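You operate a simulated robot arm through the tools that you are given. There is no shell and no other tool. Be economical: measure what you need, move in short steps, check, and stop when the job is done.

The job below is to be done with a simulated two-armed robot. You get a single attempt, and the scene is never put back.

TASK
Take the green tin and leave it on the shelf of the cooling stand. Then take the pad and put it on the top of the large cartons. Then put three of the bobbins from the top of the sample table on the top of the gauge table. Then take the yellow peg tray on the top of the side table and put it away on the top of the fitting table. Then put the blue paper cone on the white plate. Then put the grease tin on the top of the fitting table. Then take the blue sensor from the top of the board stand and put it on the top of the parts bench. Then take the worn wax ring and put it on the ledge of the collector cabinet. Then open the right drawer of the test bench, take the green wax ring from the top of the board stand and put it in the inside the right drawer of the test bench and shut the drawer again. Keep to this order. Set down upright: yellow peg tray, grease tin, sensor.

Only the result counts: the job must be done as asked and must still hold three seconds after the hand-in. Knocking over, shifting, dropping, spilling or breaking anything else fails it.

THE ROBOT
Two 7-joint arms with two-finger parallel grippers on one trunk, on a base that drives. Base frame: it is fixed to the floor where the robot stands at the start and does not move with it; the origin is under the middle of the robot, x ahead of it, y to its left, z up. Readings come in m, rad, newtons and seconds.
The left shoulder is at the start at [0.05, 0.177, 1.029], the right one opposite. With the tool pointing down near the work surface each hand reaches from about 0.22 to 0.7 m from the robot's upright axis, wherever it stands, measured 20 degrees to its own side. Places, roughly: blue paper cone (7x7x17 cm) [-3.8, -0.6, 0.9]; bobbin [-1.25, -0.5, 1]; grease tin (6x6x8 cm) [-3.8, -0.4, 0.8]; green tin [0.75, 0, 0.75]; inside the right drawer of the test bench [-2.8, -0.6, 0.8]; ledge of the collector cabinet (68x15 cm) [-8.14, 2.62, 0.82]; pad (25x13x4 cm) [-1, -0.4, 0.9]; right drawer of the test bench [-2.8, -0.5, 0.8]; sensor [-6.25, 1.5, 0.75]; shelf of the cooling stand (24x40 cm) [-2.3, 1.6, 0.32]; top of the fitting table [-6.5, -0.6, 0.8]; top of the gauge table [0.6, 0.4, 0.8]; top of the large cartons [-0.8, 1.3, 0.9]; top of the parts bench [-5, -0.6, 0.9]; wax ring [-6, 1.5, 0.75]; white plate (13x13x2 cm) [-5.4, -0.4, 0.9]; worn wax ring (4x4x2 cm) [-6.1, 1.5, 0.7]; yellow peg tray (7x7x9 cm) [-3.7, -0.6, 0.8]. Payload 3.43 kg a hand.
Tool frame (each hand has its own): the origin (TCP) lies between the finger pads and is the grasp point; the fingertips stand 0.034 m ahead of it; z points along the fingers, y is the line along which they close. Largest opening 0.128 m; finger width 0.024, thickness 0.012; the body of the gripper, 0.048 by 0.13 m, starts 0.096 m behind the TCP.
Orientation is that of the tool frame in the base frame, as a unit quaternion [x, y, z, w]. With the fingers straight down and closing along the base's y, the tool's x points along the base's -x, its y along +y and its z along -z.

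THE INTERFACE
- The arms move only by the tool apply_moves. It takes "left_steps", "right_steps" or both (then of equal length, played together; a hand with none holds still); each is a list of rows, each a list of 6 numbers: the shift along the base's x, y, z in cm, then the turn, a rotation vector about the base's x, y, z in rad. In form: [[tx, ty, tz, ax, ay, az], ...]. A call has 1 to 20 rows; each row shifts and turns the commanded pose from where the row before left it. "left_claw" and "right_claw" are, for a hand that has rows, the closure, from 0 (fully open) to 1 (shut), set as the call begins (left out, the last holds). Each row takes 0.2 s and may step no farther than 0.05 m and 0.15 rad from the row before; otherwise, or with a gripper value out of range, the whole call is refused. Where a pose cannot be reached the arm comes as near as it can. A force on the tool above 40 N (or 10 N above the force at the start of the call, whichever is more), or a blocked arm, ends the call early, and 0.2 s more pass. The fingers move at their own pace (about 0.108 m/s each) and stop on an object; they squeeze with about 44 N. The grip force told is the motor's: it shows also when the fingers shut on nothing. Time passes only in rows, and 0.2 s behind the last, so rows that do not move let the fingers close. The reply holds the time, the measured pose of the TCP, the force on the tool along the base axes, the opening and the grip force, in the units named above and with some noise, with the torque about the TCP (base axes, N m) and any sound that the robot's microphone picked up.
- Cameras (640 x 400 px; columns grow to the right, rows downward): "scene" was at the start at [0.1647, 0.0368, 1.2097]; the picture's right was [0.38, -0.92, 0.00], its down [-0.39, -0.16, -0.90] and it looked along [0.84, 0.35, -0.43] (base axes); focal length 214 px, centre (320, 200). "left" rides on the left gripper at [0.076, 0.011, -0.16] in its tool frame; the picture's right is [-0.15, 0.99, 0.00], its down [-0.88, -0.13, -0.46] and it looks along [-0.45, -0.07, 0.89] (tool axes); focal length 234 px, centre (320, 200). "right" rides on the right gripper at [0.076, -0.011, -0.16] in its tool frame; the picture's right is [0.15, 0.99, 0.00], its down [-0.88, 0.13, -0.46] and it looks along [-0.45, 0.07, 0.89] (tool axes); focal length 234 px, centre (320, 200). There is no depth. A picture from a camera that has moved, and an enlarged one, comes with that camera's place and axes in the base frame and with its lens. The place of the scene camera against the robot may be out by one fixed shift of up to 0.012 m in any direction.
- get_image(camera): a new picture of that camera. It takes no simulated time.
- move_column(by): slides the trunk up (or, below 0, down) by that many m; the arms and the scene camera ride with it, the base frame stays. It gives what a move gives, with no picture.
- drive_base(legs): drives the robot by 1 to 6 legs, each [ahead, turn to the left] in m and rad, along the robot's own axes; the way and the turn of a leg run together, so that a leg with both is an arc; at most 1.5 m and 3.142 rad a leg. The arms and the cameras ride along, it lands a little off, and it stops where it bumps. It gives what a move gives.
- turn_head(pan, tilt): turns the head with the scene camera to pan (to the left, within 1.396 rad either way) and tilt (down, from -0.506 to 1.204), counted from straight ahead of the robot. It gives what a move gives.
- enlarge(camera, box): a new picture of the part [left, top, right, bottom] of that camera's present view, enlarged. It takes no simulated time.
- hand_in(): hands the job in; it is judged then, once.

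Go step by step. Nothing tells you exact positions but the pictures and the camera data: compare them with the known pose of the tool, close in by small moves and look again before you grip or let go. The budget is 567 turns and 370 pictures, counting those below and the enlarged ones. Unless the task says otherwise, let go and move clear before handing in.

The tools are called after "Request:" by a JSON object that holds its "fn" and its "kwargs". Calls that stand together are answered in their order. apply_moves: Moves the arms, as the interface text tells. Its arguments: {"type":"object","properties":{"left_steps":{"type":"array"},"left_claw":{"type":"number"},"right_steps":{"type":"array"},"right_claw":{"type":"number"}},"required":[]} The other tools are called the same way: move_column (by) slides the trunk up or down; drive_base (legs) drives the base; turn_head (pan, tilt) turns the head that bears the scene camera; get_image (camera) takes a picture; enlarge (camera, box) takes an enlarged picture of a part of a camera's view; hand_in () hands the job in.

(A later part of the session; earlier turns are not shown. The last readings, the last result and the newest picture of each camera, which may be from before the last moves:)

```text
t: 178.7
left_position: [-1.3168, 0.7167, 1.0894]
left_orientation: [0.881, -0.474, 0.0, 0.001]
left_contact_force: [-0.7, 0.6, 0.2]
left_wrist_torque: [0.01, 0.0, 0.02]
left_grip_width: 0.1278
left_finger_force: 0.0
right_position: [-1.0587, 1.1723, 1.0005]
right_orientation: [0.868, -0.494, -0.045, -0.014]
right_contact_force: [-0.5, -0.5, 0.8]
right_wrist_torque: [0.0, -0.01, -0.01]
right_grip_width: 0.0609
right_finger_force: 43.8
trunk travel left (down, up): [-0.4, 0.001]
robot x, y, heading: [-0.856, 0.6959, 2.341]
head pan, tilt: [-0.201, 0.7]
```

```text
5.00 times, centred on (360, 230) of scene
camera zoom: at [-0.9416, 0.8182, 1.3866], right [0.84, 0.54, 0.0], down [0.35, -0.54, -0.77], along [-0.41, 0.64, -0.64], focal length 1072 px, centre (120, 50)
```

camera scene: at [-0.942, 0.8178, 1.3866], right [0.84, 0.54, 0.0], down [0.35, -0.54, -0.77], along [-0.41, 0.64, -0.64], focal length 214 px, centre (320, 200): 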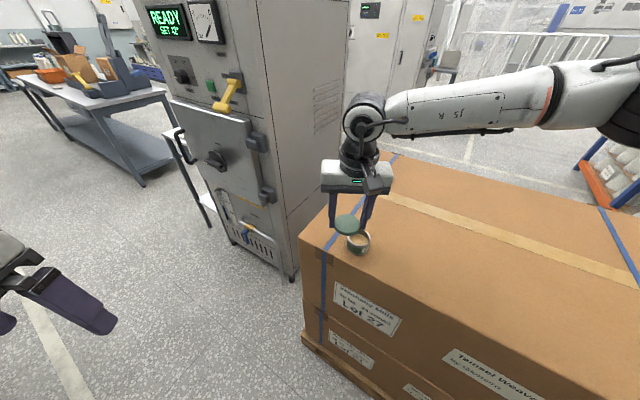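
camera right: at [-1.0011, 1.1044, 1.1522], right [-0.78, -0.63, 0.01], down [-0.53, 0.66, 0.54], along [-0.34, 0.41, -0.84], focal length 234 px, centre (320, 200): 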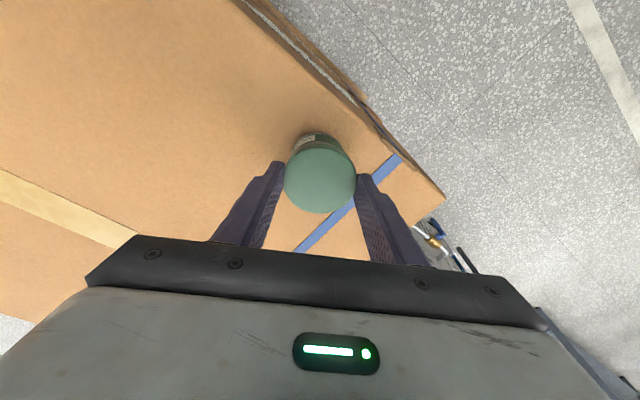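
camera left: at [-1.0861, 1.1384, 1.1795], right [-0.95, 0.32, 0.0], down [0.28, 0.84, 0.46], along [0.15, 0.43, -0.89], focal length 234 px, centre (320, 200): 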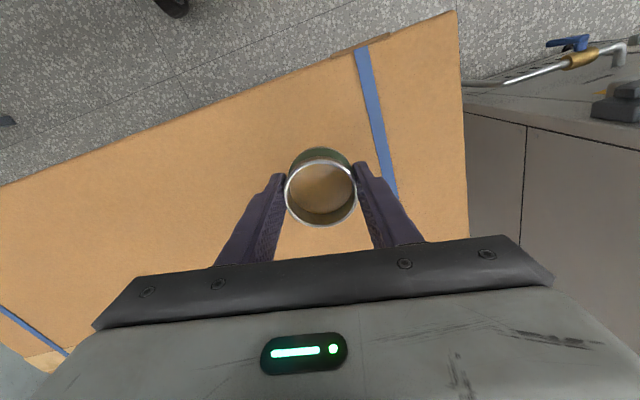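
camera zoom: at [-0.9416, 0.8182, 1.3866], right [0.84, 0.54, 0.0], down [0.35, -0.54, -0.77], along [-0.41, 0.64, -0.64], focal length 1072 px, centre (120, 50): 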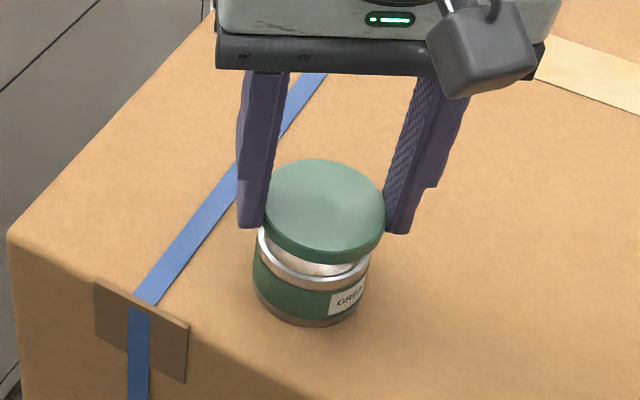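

Request:
{"fn": "apply_moves", "kwargs": {"right_steps": [[-0.3, -0.15, -0.6, 0, 0, 0], [0, 0, -0.5, 0, 0, 0], [0, 0, -0.4, 0, 0, 0], [0, 0, 0, 0, 0, 0]]}}

Request:
{"fn": "enlarge", "kwargs": {"camera": "scene", "box": [310, 190, 410, 270]}}

Request:
{"fn": "enlarge", "kwargs": {"camera": "right", "box": [260, 110, 380, 230]}}

```text
t: 179.7
left_position: [-1.3165, 0.7166, 1.0896]
left_orientation: [0.881, -0.474, -0.001, 0.001]
left_contact_force: [-0.4, 0.1, -0.4]
left_wrist_torque: [-0.02, 0.02, -0.01]
left_grip_width: 0.1279
left_finger_force: 0.1
right_position: [-1.0609, 1.172, 0.9857]
right_orientation: [0.868, -0.495, -0.045, -0.013]
right_contact_force: [1.1, 0.1, 3.5]
right_wrist_torque: [-0.03, -0.08, -0.03]
right_grip_width: 0.0612
right_finger_force: 44.4
trunk travel left (down, up): [-0.4, 0.001]
robot x, y, heading: [-0.8571, 0.697, 2.344]
head pan, tilt: [-0.201, 0.7]
```

```text
5.00 times, centred on (360, 230) of scene
camera zoom: at [-0.9415, 0.8179, 1.3867], right [0.84, 0.54, 0.0], down [0.35, -0.54, -0.77], along [-0.41, 0.64, -0.64], focal length 1072 px, centre (120, 50)
```

zoom: 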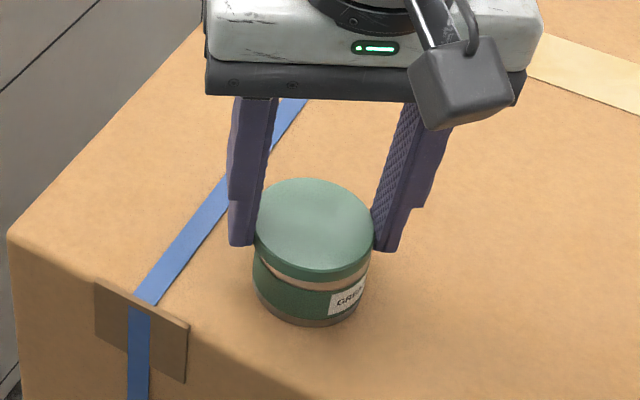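

```text
3.33 times, centred on (320, 170) of right
camera zoom: at [-1.0041, 1.1029, 1.1375], right [-0.78, -0.63, 0.01], down [-0.53, 0.66, 0.54], along [-0.34, 0.41, -0.84], focal length 781 px, centre (320, 300)
```

zoom: 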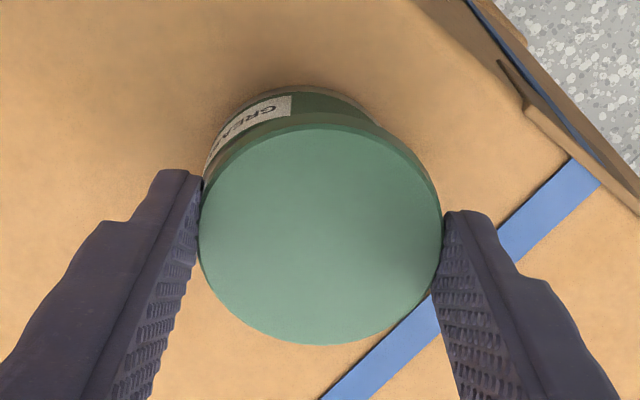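

Both views now say the lid is about 5 mm off toward −x. I'll lift slightly, correct and lower again.

Request:
{"fn": "apply_moves", "kwargs": {"right_steps": [[0, 0, 0.6, 0, 0, 0], [0.43, 0.28, 0, 0, 0, 0], [0, 0, -0.5, 0, 0, 0], [0, 0, -0.3, 0, 0, 0], [0, 0, 0, 0, 0, 0]]}}

Request:
{"fn": "enlarge", "kwargs": {"camera": "scene", "box": [310, 190, 410, 270]}}

Request:
{"fn": "enlarge", "kwargs": {"camera": "right", "box": [260, 110, 380, 230]}}

```text
t: 180.9
left_position: [-1.3165, 0.7161, 1.0907]
left_orientation: [0.881, -0.474, 0.0, 0.001]
left_contact_force: [-0.3, 0.5, -0.5]
left_wrist_torque: [0.05, 0.02, 0.0]
left_grip_width: 0.1279
left_finger_force: 0.2
right_position: [-1.0567, 1.1752, 0.985]
right_orientation: [0.868, -0.494, -0.046, -0.014]
right_contact_force: [3.7, 0.5, 14.8]
right_wrist_torque: [-0.16, -0.34, 0.01]
right_grip_width: 0.0609
right_finger_force: 44.1
trunk travel left (down, up): [-0.4, 0.001]
robot x, y, heading: [-0.8568, 0.6969, 2.337]
head pan, tilt: [-0.201, 0.7]
```

```text
5.00 times, centred on (360, 230) of scene
camera zoom: at [-0.9406, 0.8171, 1.387], right [0.84, 0.54, 0.0], down [0.35, -0.54, -0.77], along [-0.41, 0.64, -0.64], focal length 1072 px, centre (120, 50)
```

zoom: 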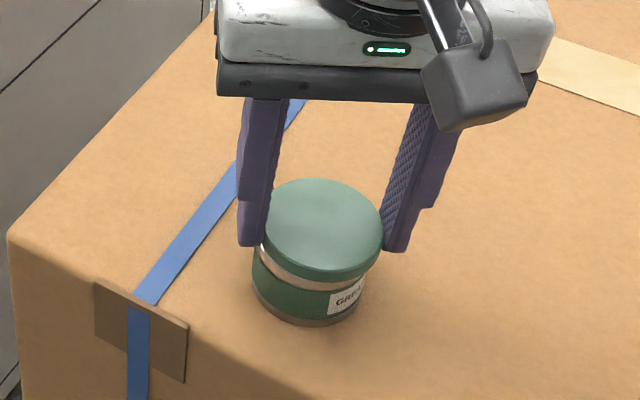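

```text
3.33 times, centred on (320, 170) of right
camera zoom: at [-0.9995, 1.1051, 1.137], right [-0.78, -0.63, 0.01], down [-0.53, 0.66, 0.54], along [-0.35, 0.41, -0.84], focal length 781 px, centre (320, 300)
```

zoom: 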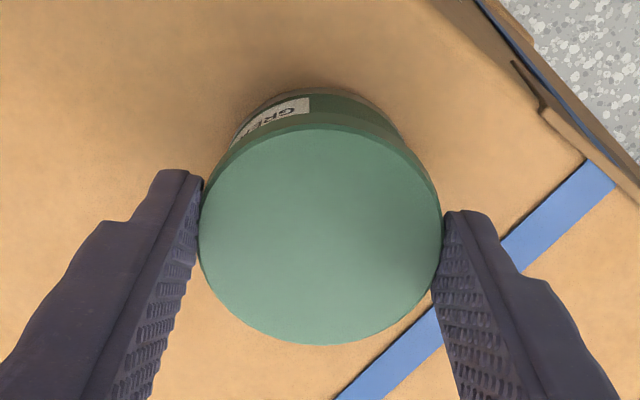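

Laterally aligned; still ~4 mm off in depth. Lift, shift and lower once more.

Request:
{"fn": "apply_moves", "kwargs": {"right_steps": [[0, 0, 0.6, 0, 0, 0], [-0.22, 0.34, 0, 0, 0, 0], [0, 0, -0.4, 0, 0, 0], [0, 0, -0.3, 0, 0, 0], [0, 0, -0.2, 0, 0, 0], [0, 0, 0, 0, 0, 0]]}}

Request:
{"fn": "enlarge", "kwargs": {"camera": "scene", "box": [310, 190, 410, 270]}}

Request:
{"fn": "enlarge", "kwargs": {"camera": "right", "box": [260, 110, 380, 230]}}

```text
t: 182.3
left_position: [-1.3164, 0.7166, 1.0899]
left_orientation: [0.881, -0.474, 0.001, 0.001]
left_contact_force: [0.3, -0.4, -0.6]
left_wrist_torque: [0.01, -0.03, 0.02]
left_grip_width: 0.1279
left_finger_force: 0.1
right_position: [-1.0598, 1.1788, 0.9803]
right_orientation: [0.868, -0.494, -0.045, -0.013]
right_contact_force: [0.0, 0.5, 1.9]
right_wrist_torque: [0.01, 0.02, 0.03]
right_grip_width: 0.0607
right_finger_force: 43.7
trunk travel left (down, up): [-0.4, 0.001]
robot x, y, heading: [-0.8569, 0.6996, 2.338]
head pan, tilt: [-0.201, 0.7]
```

```text
5.00 times, centred on (360, 230) of scene
camera zoom: at [-0.9416, 0.8182, 1.3866], right [0.84, 0.54, 0.0], down [0.35, -0.54, -0.77], along [-0.41, 0.64, -0.64], focal length 1072 px, centre (120, 50)
```

zoom: 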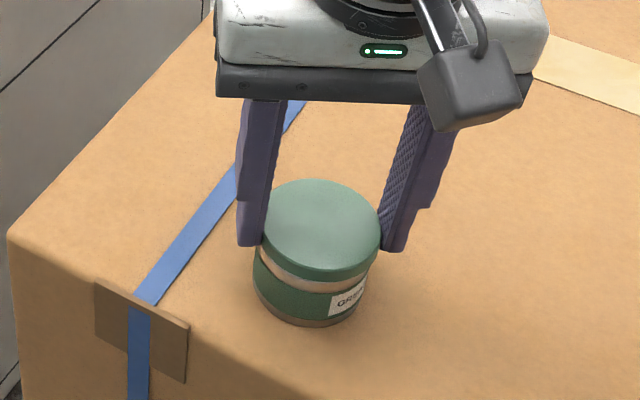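

```text
3.33 times, centred on (320, 170) of right
camera zoom: at [-1.0023, 1.1092, 1.1324], right [-0.78, -0.63, 0.01], down [-0.53, 0.66, 0.54], along [-0.34, 0.41, -0.84], focal length 781 px, centre (320, 300)
```

zoom: 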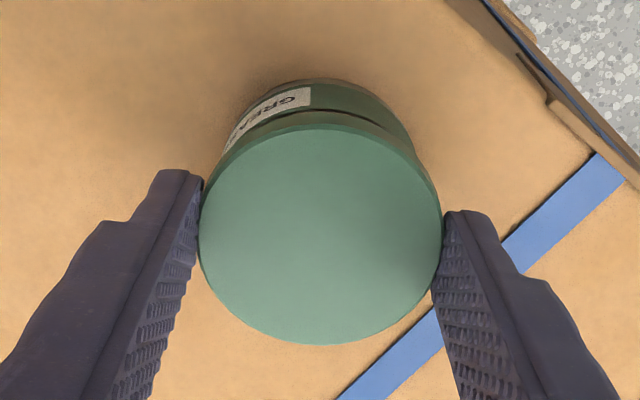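

It went 5 mm lower than before, so it's seating. I'll press down further.

Request:
{"fn": "apply_moves", "kwargs": {"right_steps": [[0, 0, -0.3, 0, 0, 0], [0, 0, -0.3, 0, 0, 0], [0, 0, -0.3, 0, 0, 0], [0, 0, 0, 0, 0, 0]]}}

Request:
{"fn": "enlarge", "kwargs": {"camera": "scene", "box": [310, 190, 410, 270]}}

```text
t: 183.3
left_position: [-1.315, 0.7154, 1.0889]
left_orientation: [0.88, -0.475, -0.002, 0.0]
left_contact_force: [0.0, -0.9, 0.5]
left_wrist_torque: [0.01, 0.02, -0.01]
left_grip_width: 0.1281
left_finger_force: 0.1
right_position: [-1.061, 1.1775, 0.9753]
right_orientation: [0.868, -0.495, -0.049, -0.014]
right_contact_force: [8.4, 4.0, 33.7]
right_wrist_torque: [0.01, -1.18, 0.06]
right_grip_width: 0.0612
right_finger_force: 44.2
trunk travel left (down, up): [-0.4, 0.001]
robot x, y, heading: [-0.8554, 0.6944, 2.342]
head pan, tilt: [-0.201, 0.7]
heard: snap
```

```text
5.00 times, centred on (360, 230) of scene
camera zoom: at [-0.9397, 0.8158, 1.3874], right [0.84, 0.54, 0.0], down [0.35, -0.54, -0.77], along [-0.41, 0.65, -0.64], focal length 1072 px, centre (120, 50)
```

zoom: 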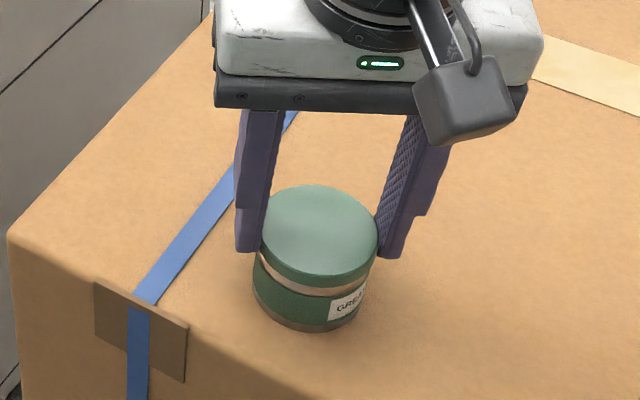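

A snap again — this time the lid snapped back on. I'll release it and lift the right hand away.

Request:
{"fn": "apply_moves", "kwargs": {"right_steps": [[0, 0, 0.3, 0, 0, 0], [0, 0, 0, 0, 0, 0], [0, 0, 0, 0, 0, 0], [0, 0, 0, 0, 0, 0]], "right_claw": 0}}

Request:
{"fn": "apply_moves", "kwargs": {"right_steps": [[0, 0, 4, 0, 0, 0], [0, 0, 4, 0, 0, 0], [3, -3, 2, 0, 0, 0], [3, -3, 0, 0, 0, 0], [3, -3, 0, 0, 0, 0], [3, -3, 0, 0, 0, 0], [3, -3, 0, 0, 0, 0]]}}

Request:
{"fn": "enlarge", "kwargs": {"camera": "scene", "box": [300, 190, 400, 270]}}

```text
t: 184.3
left_position: [-1.3162, 0.7169, 1.0878]
left_orientation: [0.881, -0.473, 0.0, 0.002]
left_contact_force: [0.4, 0.7, -0.3]
left_wrist_torque: [-0.01, -0.02, 0.0]
left_grip_width: 0.128
left_finger_force: 0.1
right_position: [-1.06, 1.1784, 0.9755]
right_orientation: [0.868, -0.494, -0.044, -0.013]
right_contact_force: [0.2, -0.3, -0.7]
right_wrist_torque: [0.01, 0.0, 0.01]
right_grip_width: 0.128
right_finger_force: 0.2
trunk travel left (down, up): [-0.4, 0.001]
robot x, y, heading: [-0.8575, 0.6948, 2.341]
head pan, tilt: [-0.201, 0.7]
```

```text
t: 185.9
left_position: [-1.3166, 0.7173, 1.0893]
left_orientation: [0.88, -0.474, 0.0, 0.001]
left_contact_force: [-0.6, 0.1, -0.2]
left_wrist_torque: [0.02, 0.01, 0.0]
left_grip_width: 0.128
left_finger_force: 0.1
right_position: [-0.9112, 1.029, 1.077]
right_orientation: [0.868, -0.495, -0.044, -0.013]
right_contact_force: [0.3, -1.2, 0.5]
right_wrist_torque: [0.02, 0.02, 0.01]
right_grip_width: 0.1281
right_finger_force: 0.1
trunk travel left (down, up): [-0.4, 0.001]
robot x, y, heading: [-0.8558, 0.6949, 2.341]
head pan, tilt: [-0.201, 0.7]
```

```text
5.00 times, centred on (350, 230) of scene
camera zoom: at [-0.9411, 0.8178, 1.3867], right [0.84, 0.54, 0.0], down [0.35, -0.54, -0.77], along [-0.41, 0.64, -0.64], focal length 1072 px, centre (170, 50)
```

zoom: 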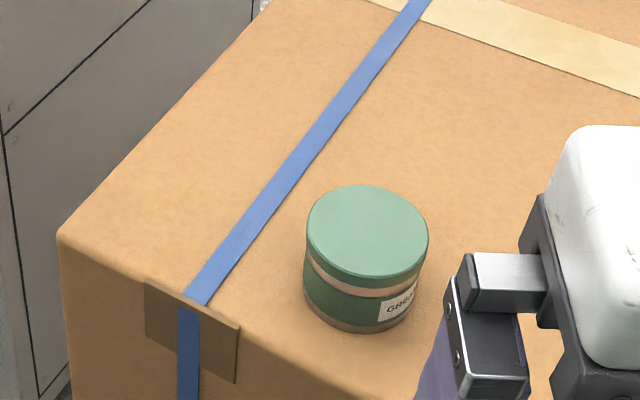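

The tin is reassembled. I'll turn back, and set the left hand tilted forward about 50° to grip it low for the shelf.

Request:
{"fn": "drive_base", "kwargs": {"legs": [[0, -0.766]]}}

Request:
{"fn": "apply_moves", "kwargs": {"left_steps": [[2, 0, 0, 0, 0, 0.09], [2, 0, 0, 0, 0, 0.09], [2, 0, 0, 0.15, 0, 0], [2, 0, 0, 0.15, 0, 0], [2, 0, 0, 0.15, 0, 0], [1.5, 0, 0, 0.15, 0, 0], [0, 0, 0, 0.15, 0, 0], [0, 0, 0, 0.15, 0, 0], [0, 0, 0, 0, 0, 0]]}}

Request:
{"fn": "get_image", "kwargs": {"camera": "left"}}

Request:
{"fn": "get_image", "kwargs": {"camera": "scene"}}

```text
t: 188.3
left_position: [-1.1734, 1.0297, 1.0895]
left_orientation: [-0.641, 0.767, 0.0, -0.001]
left_contact_force: [0.4, 1.0, -0.1]
left_wrist_torque: [0.0, 0.02, 0.02]
left_grip_width: 0.1279
left_finger_force: 0.1
right_position: [-0.664, 0.9744, 1.0752]
right_orientation: [-0.622, 0.782, 0.035, 0.029]
right_contact_force: [-0.5, 0.4, 0.0]
right_wrist_torque: [0.02, 0.0, -0.01]
right_grip_width: 0.1279
right_finger_force: 0.0
trunk travel left (down, up): [-0.4, 0.001]
robot x, y, heading: [-0.8583, 0.6935, 1.579]
head pan, tilt: [-0.201, 0.7]
```

```text
t: 190.3
left_position: [-1.0316, 1.14, 1.1256]
left_orientation: [-0.637, 0.637, 0.307, 0.307]
left_contact_force: [0.4, -0.6, 0.4]
left_wrist_torque: [0.0, -0.03, -0.02]
left_grip_width: 0.1282
left_finger_force: 0.0
left hand out of reach, approached as far as the arm can: row 5, 6, 7, 8
right_position: [-0.6658, 0.9744, 1.0751]
right_orientation: [-0.622, 0.782, 0.035, 0.028]
right_contact_force: [0.8, 0.6, 0.0]
right_wrist_torque: [0.03, -0.02, 0.0]
right_grip_width: 0.1279
right_finger_force: 0.0
trunk travel left (down, up): [-0.4, 0.001]
robot x, y, heading: [-0.8592, 0.6946, 1.576]
head pan, tilt: [-0.201, 0.7]
```

```text
275 pictures are left
camera left: at [-1.0413, 0.9688, 1.1657], right [-0.99, 0.09, 0.12], down [0.13, 0.19, 0.97], along [0.07, 0.98, -0.2], focal length 234 px, centre (320, 200)
```

left: 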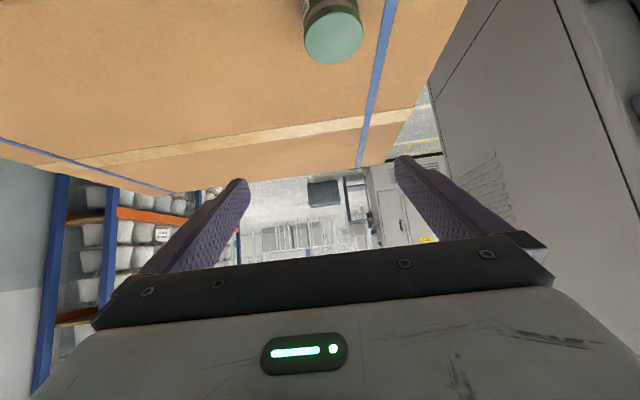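

```text
274 pictures are left
camera scene: at [-0.8313, 0.8494, 1.3867], right [0.98, -0.19, 0.0], down [-0.12, -0.63, -0.77], along [0.15, 0.75, -0.64], focal length 214 px, centre (320, 200)
```

scene: 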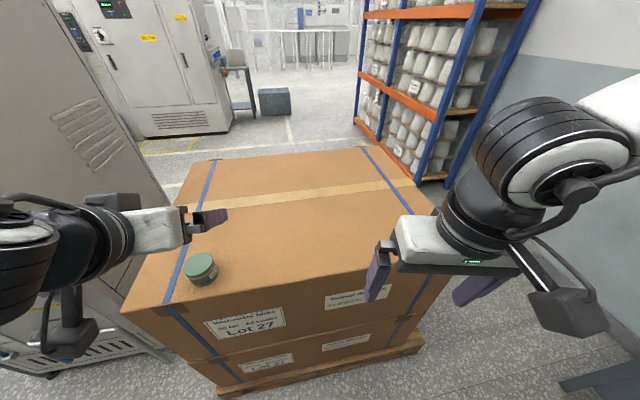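

I'm too close for the tilted wrist; I'll back up 0.2 m and bring the hand to the tin.

Request:
{"fn": "drive_base", "kwargs": {"legs": [[-0.2, 0]]}}

Request:
{"fn": "apply_moves", "kwargs": {"left_steps": [[-0.8, 3.5, -3, 0, 0, 0], [-0.8, 3.5, -3, 0, 0, 0], [-0.8, 3.5, -3, 0, 0, 0], [-0.6, 3.5, -3, 0, 0, 0], [0, 0, 0, 0, 0, 0]]}}

Request:
{"fn": "get_image", "kwargs": {"camera": "left"}}

Request:
{"fn": "get_image", "kwargs": {"camera": "scene"}}

```text
t: 191.9
left_position: [-1.0291, 0.9407, 1.1262]
left_orientation: [0.638, -0.637, -0.307, -0.306]
left_contact_force: [0.1, -0.1, 0.3]
left_wrist_torque: [-0.02, 0.05, -0.01]
left_grip_width: 0.1281
left_finger_force: 0.1
right_position: [-0.6645, 0.7743, 1.0765]
right_orientation: [-0.621, 0.782, 0.036, 0.028]
right_contact_force: [0.8, 0.1, 1.0]
right_wrist_torque: [0.02, 0.01, -0.03]
right_grip_width: 0.128
right_finger_force: 0.1
trunk travel left (down, up): [-0.4, 0.001]
robot x, y, heading: [-0.8542, 0.4969, 1.578]
head pan, tilt: [-0.201, 0.7]
```

```text
t: 193.1
left_position: [-1.0598, 1.0809, 1.0048]
left_orientation: [-0.637, 0.637, 0.308, 0.307]
left_contact_force: [-0.5, 0.5, -1.0]
left_wrist_torque: [-0.01, -0.02, -0.02]
left_grip_width: 0.1281
left_finger_force: 0.1
right_position: [-0.664, 0.7756, 1.0759]
right_orientation: [-0.622, 0.782, 0.036, 0.029]
right_contact_force: [-0.1, 0.1, 0.0]
right_wrist_torque: [0.02, 0.0, -0.05]
right_grip_width: 0.1278
right_finger_force: 0.1
trunk travel left (down, up): [-0.4, 0.001]
robot x, y, heading: [-0.8563, 0.4949, 1.575]
head pan, tilt: [-0.201, 0.7]
```

```text
273 pictures are left
camera left: at [-1.0703, 0.9097, 1.0458], right [-0.99, 0.09, 0.12], down [0.13, 0.19, 0.97], along [0.07, 0.98, -0.2], focal length 234 px, centre (320, 200)
```

left: 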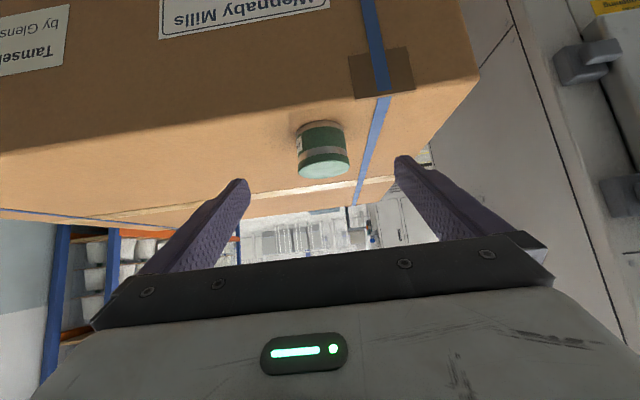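

```text
272 pictures are left
camera scene: at [-0.8297, 0.6501, 1.3867], right [0.98, -0.19, 0.0], down [-0.12, -0.63, -0.77], along [0.15, 0.75, -0.64], focal length 214 px, centre (320, 200)
```

scene: 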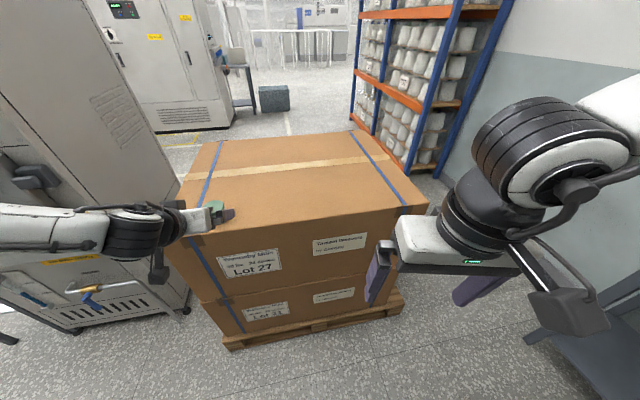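

The tin lines up between the fingers. I'll advance along the tool axis.

Request:
{"fn": "apply_moves", "kwargs": {"left_steps": [[-0.1, 2.8, -2.1, 0, 0, 0], [-0.1, 2.8, -2.1, 0, 0, 0], [0, 2.0, -1.5, 0, 0, 0], [0, 0, 0, 0, 0, 0]]}}

Request:
{"fn": "get_image", "kwargs": {"camera": "left"}}

Request:
{"fn": "enlarge", "kwargs": {"camera": "scene", "box": [150, 170, 270, 260]}}

```text
t: 194.1
left_position: [-1.0889, 1.1327, 0.9793]
left_orientation: [0.638, -0.637, -0.307, -0.305]
left_contact_force: [-0.5, -0.1, -0.7]
left_wrist_torque: [0.0, -0.01, -0.03]
left_grip_width: 0.1277
left_finger_force: 0.1
left hand out of reach, approached as far as the arm can: row 1, 2, 3
right_position: [-0.6622, 0.7761, 1.0755]
right_orientation: [-0.621, 0.783, 0.036, 0.028]
right_contact_force: [-0.6, 0.1, 1.0]
right_wrist_torque: [0.0, -0.01, -0.01]
right_grip_width: 0.128
right_finger_force: 0.0
trunk travel left (down, up): [-0.4, 0.001]
robot x, y, heading: [-0.8521, 0.4954, 1.579]
head pan, tilt: [-0.201, 0.7]
```

```text
271 pictures are left
camera left: at [-1.1001, 0.9616, 1.0199], right [-0.99, 0.09, 0.12], down [0.13, 0.19, 0.97], along [0.07, 0.98, -0.2], focal length 234 px, centre (320, 200)
```

left: 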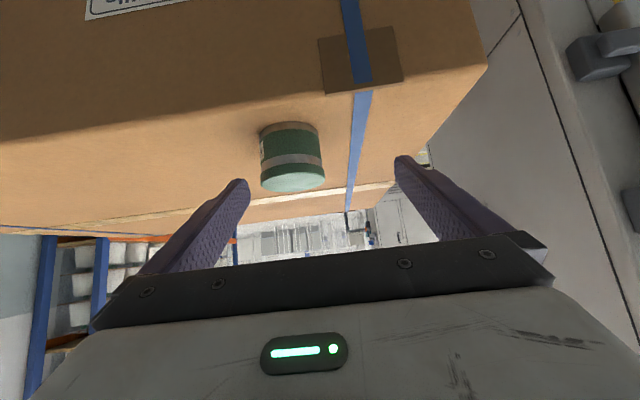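

```text
4.44 times, centred on (210, 215) of scene
camera zoom: at [-0.8298, 0.6504, 1.3866], right [0.98, -0.19, 0.0], down [-0.12, -0.63, -0.77], along [0.15, 0.75, -0.64], focal length 953 px, centre (809, 133)
```

zoom: 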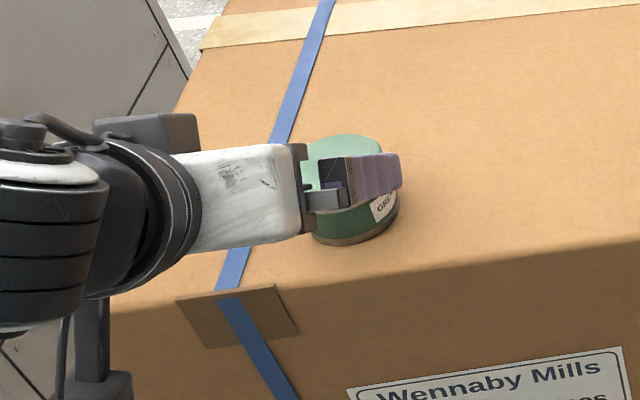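

The arm hits a limit here, so I'll retract a bit, drive 8 cm nearer and advance again.

Request:
{"fn": "apply_moves", "kwargs": {"left_steps": [[0.5, -3, 2.3, 0, 0, 0], [1.0, -2.5, 2, 0, 0, 0], [1.2, 0, 0, 0, 0, 0], [0, 0, 0, 0, 0, 0]]}}

Request:
{"fn": "drive_base", "kwargs": {"legs": [[0.08, 0]]}}

Request:
{"fn": "get_image", "kwargs": {"camera": "left"}}

```text
t: 195.1
left_position: [-1.0635, 1.0777, 1.0226]
left_orientation: [0.637, -0.637, -0.307, -0.306]
left_contact_force: [-0.3, -0.8, 0.4]
left_wrist_torque: [0.02, 0.01, -0.02]
left_grip_width: 0.128
left_finger_force: 0.0
right_position: [-0.6642, 0.776, 1.0738]
right_orientation: [-0.621, 0.782, 0.036, 0.028]
right_contact_force: [0.0, -0.4, 0.3]
right_wrist_torque: [0.02, -0.02, 0.0]
right_grip_width: 0.128
right_finger_force: 0.0
trunk travel left (down, up): [-0.4, 0.001]
robot x, y, heading: [-0.8577, 0.4952, 1.577]
head pan, tilt: [-0.201, 0.7]
```

```text
t: 196.2
left_position: [-1.0629, 1.1584, 1.0226]
left_orientation: [0.637, -0.637, -0.307, -0.307]
left_contact_force: [0.2, 1.1, -0.4]
left_wrist_torque: [0.0, -0.03, 0.02]
left_grip_width: 0.1282
left_finger_force: 0.1
right_position: [-0.6642, 0.8556, 1.0751]
right_orientation: [-0.621, 0.783, 0.035, 0.027]
right_contact_force: [-0.7, 0.0, 1.1]
right_wrist_torque: [-0.07, -0.02, 0.0]
right_grip_width: 0.1282
right_finger_force: 0.0
trunk travel left (down, up): [-0.4, 0.001]
robot x, y, heading: [-0.8538, 0.5752, 1.579]
head pan, tilt: [-0.201, 0.7]
```

```text
269 pictures are left
camera left: at [-1.0741, 0.9872, 1.0627], right [-0.99, 0.09, 0.12], down [0.13, 0.19, 0.97], along [0.06, 0.98, -0.2], focal length 234 px, centre (320, 200)
```

left: 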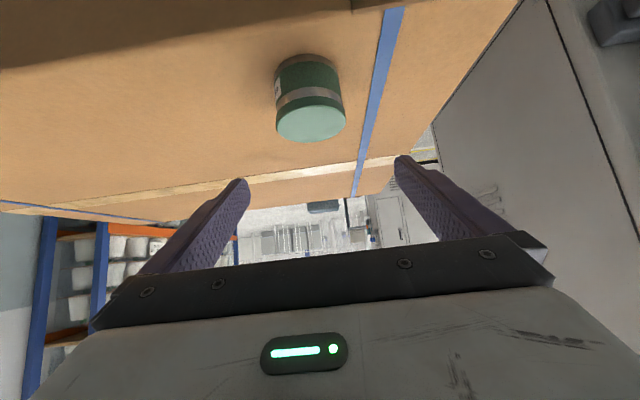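

Request:
{"fn": "apply_moves", "kwargs": {"left_steps": [[0.1, 0.2, -2.5, 0, 0, 0], [0, 0.2, -2.5, 0, 0, 0], [0, 0.2, -1.5, 0, 0, 0], [0, 0, 0, 0, 0, 0]]}}

Request:
{"fn": "get_image", "kwargs": {"camera": "left"}}

Request:
{"fn": "enlarge", "kwargs": {"camera": "scene", "box": [150, 170, 270, 260]}}

```text
t: 197.2
left_position: [-1.0688, 1.1603, 0.9652]
left_orientation: [0.638, -0.636, -0.307, -0.305]
left_contact_force: [-0.8, 0.3, 0.4]
left_wrist_torque: [0.01, -0.01, 0.02]
left_grip_width: 0.1279
left_finger_force: 0.0
left hand out of reach, approached as far as the arm can: row 3
right_position: [-0.6643, 0.8553, 1.075]
right_orientation: [-0.621, 0.782, 0.036, 0.028]
right_contact_force: [0.0, -0.7, -0.2]
right_wrist_torque: [0.0, 0.0, 0.01]
right_grip_width: 0.1278
right_finger_force: 0.1
trunk travel left (down, up): [-0.4, 0.001]
robot x, y, heading: [-0.8551, 0.5788, 1.58]
head pan, tilt: [-0.201, 0.7]
```

```text
268 pictures are left
camera left: at [-1.0794, 0.9888, 1.0049], right [-0.99, 0.09, 0.12], down [0.13, 0.19, 0.97], along [0.07, 0.98, -0.2], focal length 234 px, centre (320, 200)
```

left: 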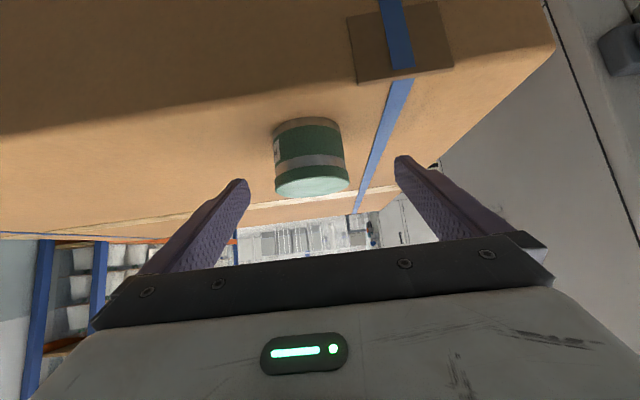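

```text
4.44 times, centred on (210, 215) of scene
camera zoom: at [-0.8302, 0.7304, 1.3866], right [0.98, -0.19, 0.0], down [-0.12, -0.63, -0.76], along [0.15, 0.75, -0.64], focal length 953 px, centre (809, 133)
```

zoom: 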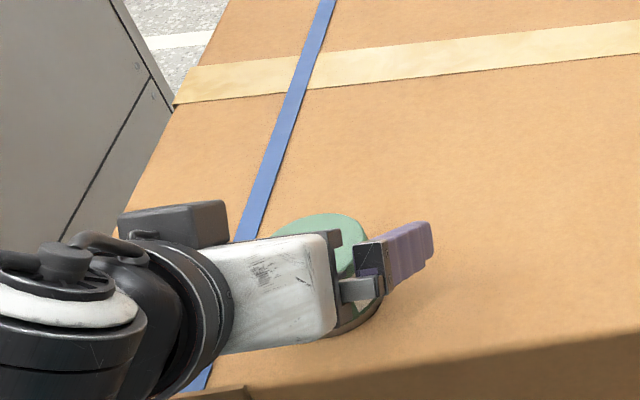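

Request:
{"fn": "apply_moves", "kwargs": {"left_steps": [[0.4, 0, 2.5, 0, 0, 0], [0.4, 0.1, 2.2, 0, 0, 0], [0, 0, 0, 0, 0, 0]]}}

Request:
{"fn": "move_column", "kwargs": {"by": -0.06}}

Request:
{"fn": "get_image", "kwargs": {"camera": "left"}}

```text
t: 197.9
left_position: [-1.0621, 1.1601, 1.0126]
left_orientation: [0.637, -0.637, -0.307, -0.306]
left_contact_force: [0.3, -0.5, -0.9]
left_wrist_torque: [-0.02, 0.0, 0.01]
left_grip_width: 0.1276
left_finger_force: 0.1
right_position: [-0.6647, 0.8555, 1.0754]
right_orientation: [-0.622, 0.782, 0.037, 0.028]
right_contact_force: [0.1, 0.6, -0.5]
right_wrist_torque: [-0.01, -0.04, -0.03]
right_grip_width: 0.1278
right_finger_force: 0.1
trunk travel left (down, up): [-0.4, 0.001]
robot x, y, heading: [-0.8585, 0.5752, 1.58]
head pan, tilt: [-0.201, 0.7]
```

```text
t: 198.9
left_position: [-1.0627, 1.1601, 0.9522]
left_orientation: [-0.637, 0.637, 0.306, 0.306]
left_contact_force: [-0.7, -0.4, 0.0]
left_wrist_torque: [0.01, -0.04, 0.02]
left_grip_width: 0.1285
left_finger_force: 0.1
right_position: [-0.6637, 0.8548, 1.016]
right_orientation: [-0.622, 0.782, 0.036, 0.028]
right_contact_force: [0.8, 0.4, 0.3]
right_wrist_torque: [-0.01, 0.0, -0.04]
right_grip_width: 0.128
right_finger_force: 0.1
trunk travel left (down, up): [-0.34, 0.061]
robot x, y, heading: [-0.8568, 0.5746, 1.578]
head pan, tilt: [-0.201, 0.7]
```

```text
266 pictures are left
camera left: at [-1.0726, 0.9893, 0.9925], right [-0.99, 0.09, 0.12], down [0.13, 0.19, 0.97], along [0.06, 0.98, -0.2], focal length 234 px, centre (320, 200)
```

left: 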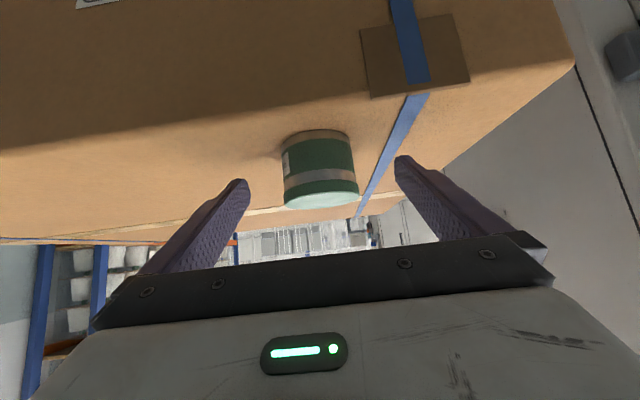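

Request:
{"fn": "apply_moves", "kwargs": {"left_steps": [[0.1, 0.4, -0.5, 0, 0, 0], [0, 0.3, -0.5, 0, 0, 0], [0, 0, 0, 0, 0, 0]]}}

Request:
{"fn": "apply_moves", "kwargs": {"left_steps": [[0, 0, 0, 0, 0, 0], [0, 0, 0, 0, 0, 0], [0, 0, 0, 0, 0, 0], [0, 0, 0, 0, 0, 0]], "left_claw": 0.55}}

Request:
{"fn": "get_image", "kwargs": {"camera": "left"}}

```text
t: 199.8
left_position: [-1.0604, 1.1683, 0.9428]
left_orientation: [0.637, -0.637, -0.307, -0.307]
left_contact_force: [0.5, -0.5, -0.9]
left_wrist_torque: [-0.01, 0.02, -0.01]
left_grip_width: 0.1281
left_finger_force: 0.0
right_position: [-0.665, 0.8551, 1.0156]
right_orientation: [-0.622, 0.781, 0.036, 0.029]
right_contact_force: [-0.6, -0.3, -0.3]
right_wrist_torque: [0.02, 0.03, -0.01]
right_grip_width: 0.1278
right_finger_force: 0.1
trunk travel left (down, up): [-0.34, 0.061]
robot x, y, heading: [-0.852, 0.5773, 1.577]
head pan, tilt: [-0.201, 0.7]
```

```text
t: 200.8
left_position: [-1.0608, 1.1682, 0.9416]
left_orientation: [0.637, -0.637, -0.307, -0.306]
left_contact_force: [-0.2, -0.6, -0.3]
left_wrist_torque: [0.01, -0.03, 0.01]
left_grip_width: 0.0611
left_finger_force: 44.3
right_position: [-0.6647, 0.8544, 1.0157]
right_orientation: [-0.622, 0.782, 0.036, 0.028]
right_contact_force: [-0.5, -0.2, 0.1]
right_wrist_torque: [0.02, 0.0, 0.0]
right_grip_width: 0.1279
right_finger_force: 0.0
trunk travel left (down, up): [-0.34, 0.061]
robot x, y, heading: [-0.8564, 0.578, 1.577]
head pan, tilt: [-0.201, 0.7]
```

```text
265 pictures are left
camera left: at [-1.0716, 0.9967, 0.9822], right [-0.99, 0.09, 0.12], down [0.13, 0.19, 0.97], along [0.06, 0.98, -0.2], focal length 234 px, centre (320, 200)
```

left: 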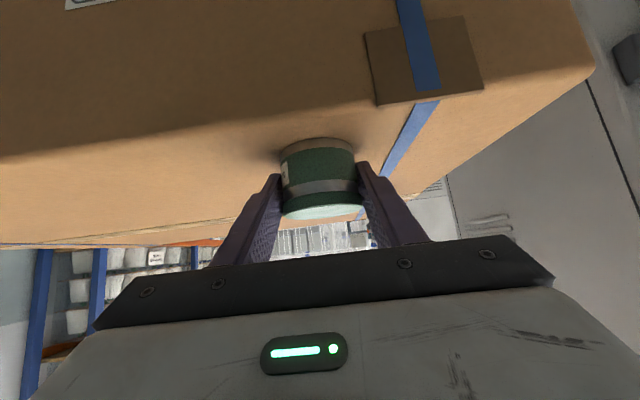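

It is touching the lid's rim (6.1 cm). I'll open, push 9 mm further so the pads meet only the body, and close gently.

Request:
{"fn": "apply_moves", "kwargs": {"left_steps": [[0, 0, 0, 0, 0, 0], [0, 0, 0, 0, 0, 0], [0, 0.5, -0.1, 0, 0, 0], [0, 0.5, 0, 0, 0, 0], [0, 0, 0, 0, 0, 0]], "left_claw": 0.3}}

Request:
{"fn": "apply_moves", "kwargs": {"left_steps": [[0, 0, 0, 0, 0, 0], [0, 0, 0, 0, 0, 0], [0, 0, 0, 0, 0, 0], [0, 0, 0, 0, 0, 0]], "left_claw": 0.545}}

Request:
{"fn": "get_image", "kwargs": {"camera": "left"}}

```text
t: 201.9
left_position: [-1.0615, 1.1773, 0.9408]
left_orientation: [0.637, -0.637, -0.307, -0.306]
left_contact_force: [-0.6, -0.4, -0.3]
left_wrist_torque: [-0.03, -0.02, 0.03]
left_grip_width: 0.0895
left_finger_force: 0.0
right_position: [-0.6654, 0.8554, 1.0151]
right_orientation: [-0.622, 0.782, 0.036, 0.029]
right_contact_force: [0.2, -1.3, -0.3]
right_wrist_torque: [0.02, 0.0, -0.04]
right_grip_width: 0.1282
right_finger_force: 0.1
trunk travel left (down, up): [-0.34, 0.061]
robot x, y, heading: [-0.8536, 0.5727, 1.577]
head pan, tilt: [-0.201, 0.7]
```

```text
t: 202.9
left_position: [-1.0613, 1.1783, 0.9412]
left_orientation: [0.638, -0.637, -0.307, -0.306]
left_contact_force: [0.7, 1.2, -0.2]
left_wrist_torque: [-0.01, -0.02, 0.0]
left_grip_width: 0.0615
left_finger_force: 44.5
right_position: [-0.6639, 0.8549, 1.0164]
right_orientation: [-0.621, 0.782, 0.036, 0.028]
right_contact_force: [0.4, 0.5, 0.2]
right_wrist_torque: [0.02, -0.01, -0.04]
right_grip_width: 0.128
right_finger_force: 0.0
trunk travel left (down, up): [-0.34, 0.061]
robot x, y, heading: [-0.8624, 0.5727, 1.579]
head pan, tilt: [-0.201, 0.7]
```

```text
264 pictures are left
camera left: at [-1.0714, 1.0063, 0.9811], right [-0.99, 0.09, 0.12], down [0.13, 0.19, 0.97], along [0.06, 0.98, -0.2], focal length 234 px, centre (320, 200)
```

left: 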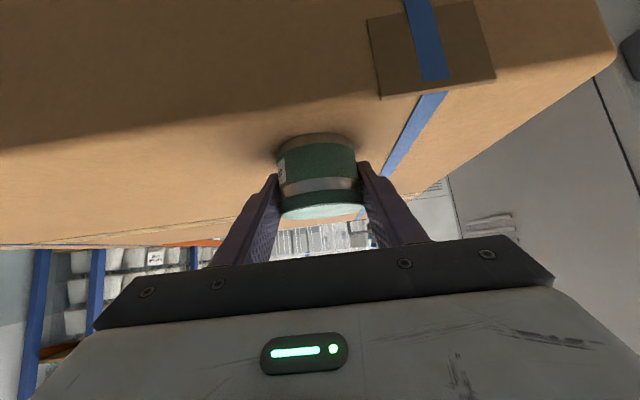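

I moved the wrong way: the pads are higher at the tin's axis now. Reopen, pull back 2 cm so the fingertips, which are lowest, meet the body.

Request:
{"fn": "apply_moves", "kwargs": {"left_steps": [[0, 0, 0, 0, 0, 0], [0, 0, 0, 0, 0, 0], [0, -0.9, 0, 0, 0, 0], [0, -1.0, -0.1, 0, 0, 0], [0, 0, 0, 0, 0, 0]], "left_claw": 0.3}}

Request:
{"fn": "apply_moves", "kwargs": {"left_steps": [[0, 0, 0, 0, 0, 0], [0, 0, 0, 0, 0, 0], [0, 0, 0, 0, 0, 0], [0, 0, 0, 0, 0, 0]], "left_claw": 0.55}}

Request:
{"fn": "get_image", "kwargs": {"camera": "left"}}

```text
t: 204.2
left_position: [-1.0611, 1.1592, 0.9393]
left_orientation: [-0.637, 0.637, 0.307, 0.306]
left_contact_force: [0.0, 1.0, 0.5]
left_wrist_torque: [-0.02, -0.01, -0.02]
left_grip_width: 0.0895
left_finger_force: 0.0
right_position: [-0.6649, 0.8553, 1.0152]
right_orientation: [-0.622, 0.782, 0.035, 0.028]
right_contact_force: [-0.2, 0.3, 0.3]
right_wrist_torque: [0.04, 0.0, 0.0]
right_grip_width: 0.1279
right_finger_force: 0.1
trunk travel left (down, up): [-0.34, 0.061]
robot x, y, heading: [-0.8557, 0.5732, 1.575]
head pan, tilt: [-0.201, 0.7]
```

```text
t: 205.2
left_position: [-1.0615, 1.1582, 0.9409]
left_orientation: [0.638, -0.637, -0.307, -0.306]
left_contact_force: [-0.4, -0.2, 1.1]
left_wrist_torque: [-0.01, -0.1, 0.0]
left_grip_width: 0.0586
left_finger_force: 44.6
right_position: [-0.6644, 0.855, 1.0159]
right_orientation: [-0.621, 0.782, 0.035, 0.028]
right_contact_force: [0.2, 0.0, -0.2]
right_wrist_torque: [-0.01, 0.02, -0.03]
right_grip_width: 0.1277
right_finger_force: 0.1
trunk travel left (down, up): [-0.34, 0.061]
robot x, y, heading: [-0.8563, 0.5766, 1.578]
head pan, tilt: [-0.201, 0.7]
```

```text
263 pictures are left
camera left: at [-1.0714, 0.9872, 0.9802], right [-0.99, 0.09, 0.12], down [0.13, 0.19, 0.97], along [0.07, 0.98, -0.2], focal length 234 px, centre (320, 200)
```

left: 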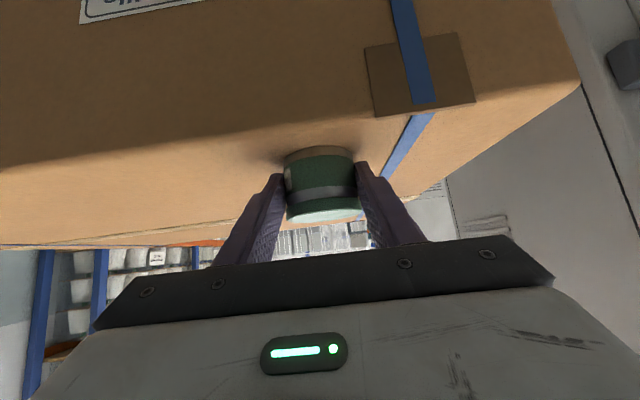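

Now the pads are on the body (5.86 cm). I'll try easing the squeeze a little to limit creep.

Request:
{"fn": "apply_moves", "kwargs": {"left_steps": [[0, 0, 0, 0, 0, 0], [0, 0, 0, 0, 0, 0]], "left_claw": 0.543}}

```text
t: 205.8
left_position: [-1.0612, 1.1597, 0.9403]
left_orientation: [-0.637, 0.637, 0.307, 0.306]
left_contact_force: [-0.2, -0.8, 1.1]
left_wrist_torque: [0.02, 0.03, -0.02]
left_grip_width: 0.0594
left_finger_force: 0.4
right_position: [-0.6644, 0.8549, 1.0155]
right_orientation: [-0.622, 0.782, 0.036, 0.028]
right_contact_force: [-0.4, 0.4, -1.0]
right_wrist_torque: [-0.02, 0.01, 0.02]
right_grip_width: 0.128
right_finger_force: 0.1
trunk travel left (down, up): [-0.34, 0.061]
robot x, y, heading: [-0.8586, 0.576, 1.581]
head pan, tilt: [-0.201, 0.7]
```

Request:
{"fn": "apply_moves", "kwargs": {"left_steps": [[0, 0, 0, 0, 0, 0], [0, 0, 0, 0, 0, 0]], "left_claw": 0.547}}

```text
t: 206.3
left_position: [-1.0607, 1.1596, 0.9404]
left_orientation: [0.638, -0.636, -0.307, -0.306]
left_contact_force: [0.2, -0.3, -0.1]
left_wrist_torque: [-0.03, -0.02, 0.01]
left_grip_width: 0.0595
left_finger_force: 8.5
right_position: [-0.6648, 0.8562, 1.0158]
right_orientation: [-0.622, 0.782, 0.036, 0.028]
right_contact_force: [0.2, -0.7, -0.2]
right_wrist_torque: [0.01, -0.04, 0.01]
right_grip_width: 0.128
right_finger_force: 0.0
trunk travel left (down, up): [-0.34, 0.061]
robot x, y, heading: [-0.8586, 0.5754, 1.578]
head pan, tilt: [-0.201, 0.7]
```

Request:
{"fn": "apply_moves", "kwargs": {"left_steps": [[0, 0, 0, 0, 0, 0], [0, 0, 0, 0, 0, 0]], "left_claw": 0.552}}

Request:
{"fn": "apply_moves", "kwargs": {"left_steps": [[0, 0, 2, 0, 0, 0], [0, 0, 2, 0, 0, 0], [0, 0, 0, 0, 0, 0]]}}

Request:
{"fn": "get_image", "kwargs": {"camera": "left"}}

```text
t: 206.9
left_position: [-1.0603, 1.1596, 0.9398]
left_orientation: [-0.637, 0.637, 0.307, 0.307]
left_contact_force: [-0.2, -0.1, -0.2]
left_wrist_torque: [-0.02, 0.01, -0.02]
left_grip_width: 0.0587
left_finger_force: 43.9
right_position: [-0.6641, 0.8558, 1.0163]
right_orientation: [-0.621, 0.782, 0.036, 0.029]
right_contact_force: [0.5, -0.1, -0.3]
right_wrist_torque: [0.0, 0.02, 0.01]
right_grip_width: 0.128
right_finger_force: 0.1
trunk travel left (down, up): [-0.34, 0.061]
robot x, y, heading: [-0.8561, 0.577, 1.577]
head pan, tilt: [-0.201, 0.7]
```

```text
t: 207.8
left_position: [-1.0613, 1.1591, 0.9803]
left_orientation: [-0.637, 0.637, 0.307, 0.307]
left_contact_force: [-0.2, 0.0, -0.9]
left_wrist_torque: [-0.03, -0.02, 0.02]
left_grip_width: 0.0585
left_finger_force: 43.2
right_position: [-0.6637, 0.8552, 1.0148]
right_orientation: [-0.622, 0.782, 0.036, 0.029]
right_contact_force: [-0.2, -0.3, -1.4]
right_wrist_torque: [0.01, -0.02, 0.0]
right_grip_width: 0.128
right_finger_force: 0.0
trunk travel left (down, up): [-0.34, 0.061]
robot x, y, heading: [-0.857, 0.5744, 1.582]
head pan, tilt: [-0.201, 0.7]
```

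```text
262 pictures are left
camera left: at [-1.0715, 0.9875, 1.0202], right [-0.99, 0.09, 0.12], down [0.13, 0.19, 0.97], along [0.07, 0.98, -0.2], focal length 234 px, centre (320, 200)
```

left: 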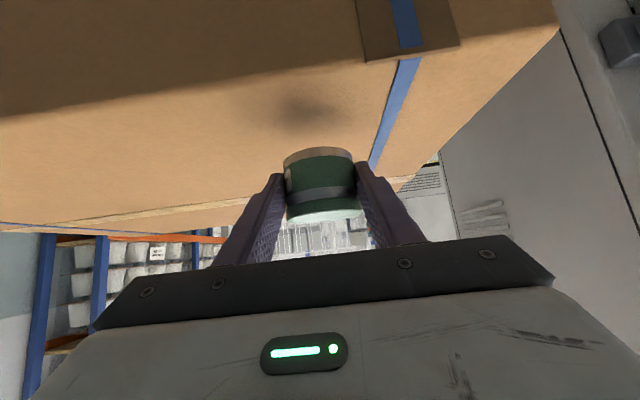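

The tin is held by its body. I'll tuck the right hand, drive back to the stand and face it.

Request:
{"fn": "apply_moves", "kwargs": {"right_steps": [[4, -2, 0, 0, 0, 0], [4, -2, 0, 0, 0, 0], [4, -2, 0, 0, 0, 0], [4, -2, 0, 0, 0, 0], [4, -2, 0, 0, 0, 0], [4, -2, 0, 0, 0, 0], [4, -2, 0, 0, 0, 0]], "left_steps": [[0, 0, 2, 0, 0, 0], [0, 0, 0, 0, 0, 0], [0, 0, 0, 0, 0, 0], [0, 0, 0, 0, 0, 0], [0, 0, 0, 0, 0, 0], [0, 0, 0, 0, 0, 0], [0, 0, 0, 0, 0, 0]]}}

Request:
{"fn": "drive_base", "kwargs": {"legs": [[-0.18, 0], [0, 1.565], [1.225, 0], [0, -1.57]]}}

Request:
{"fn": "get_image", "kwargs": {"camera": "left"}}

```text
t: 209.3
left_position: [-1.0611, 1.1587, 1.0]
left_orientation: [0.638, -0.636, -0.308, -0.305]
left_contact_force: [0.3, 0.8, -2.6]
left_wrist_torque: [-0.04, 0.01, -0.01]
left_grip_width: 0.0586
left_finger_force: 43.7
right_position: [-0.3797, 0.7603, 1.0283]
right_orientation: [-0.622, 0.782, 0.037, 0.03]
right_contact_force: [0.5, 0.0, 0.0]
right_wrist_torque: [0.0, 0.04, 0.0]
right_grip_width: 0.1279
right_finger_force: 0.1
right hand out of reach, approached as far as the arm can: row 1, 2, 3, 7
trunk travel left (down, up): [-0.34, 0.061]
robot x, y, heading: [-0.855, 0.576, 1.58]
head pan, tilt: [-0.201, 0.7]
```

```text
t: 224.3
left_position: [-2.2788, 0.9904, 0.9999]
left_orientation: [-0.633, 0.64, 0.306, 0.309]
left_contact_force: [-0.3, 0.1, -2.7]
left_wrist_torque: [-0.02, 0.0, 0.0]
left_grip_width: 0.0581
left_finger_force: 44.2
right_position: [-1.6026, 0.5857, 1.0292]
right_orientation: [-0.617, 0.785, 0.036, 0.03]
right_contact_force: [0.3, 0.4, -0.1]
right_wrist_torque: [0.05, 0.02, -0.03]
right_grip_width: 0.1282
right_finger_force: 0.0
trunk travel left (down, up): [-0.34, 0.061]
robot x, y, heading: [-2.0799, 0.406, 1.567]
head pan, tilt: [-0.201, 0.7]
```

```text
261 pictures are left
camera left: at [-2.2906, 0.8203, 1.0403], right [-0.99, 0.1, 0.12], down [0.13, 0.19, 0.97], along [0.08, 0.98, -0.2], focal length 234 px, centre (320, 200)
```

left: 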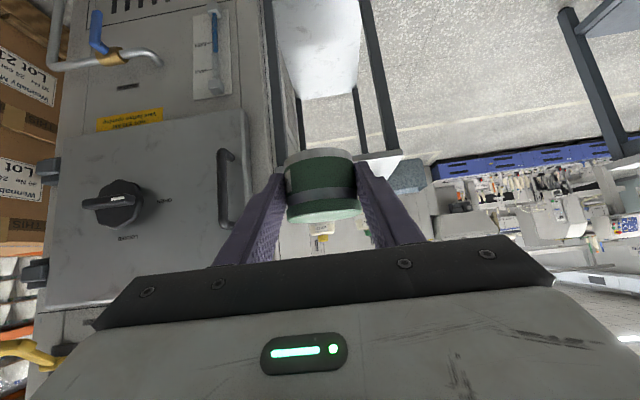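

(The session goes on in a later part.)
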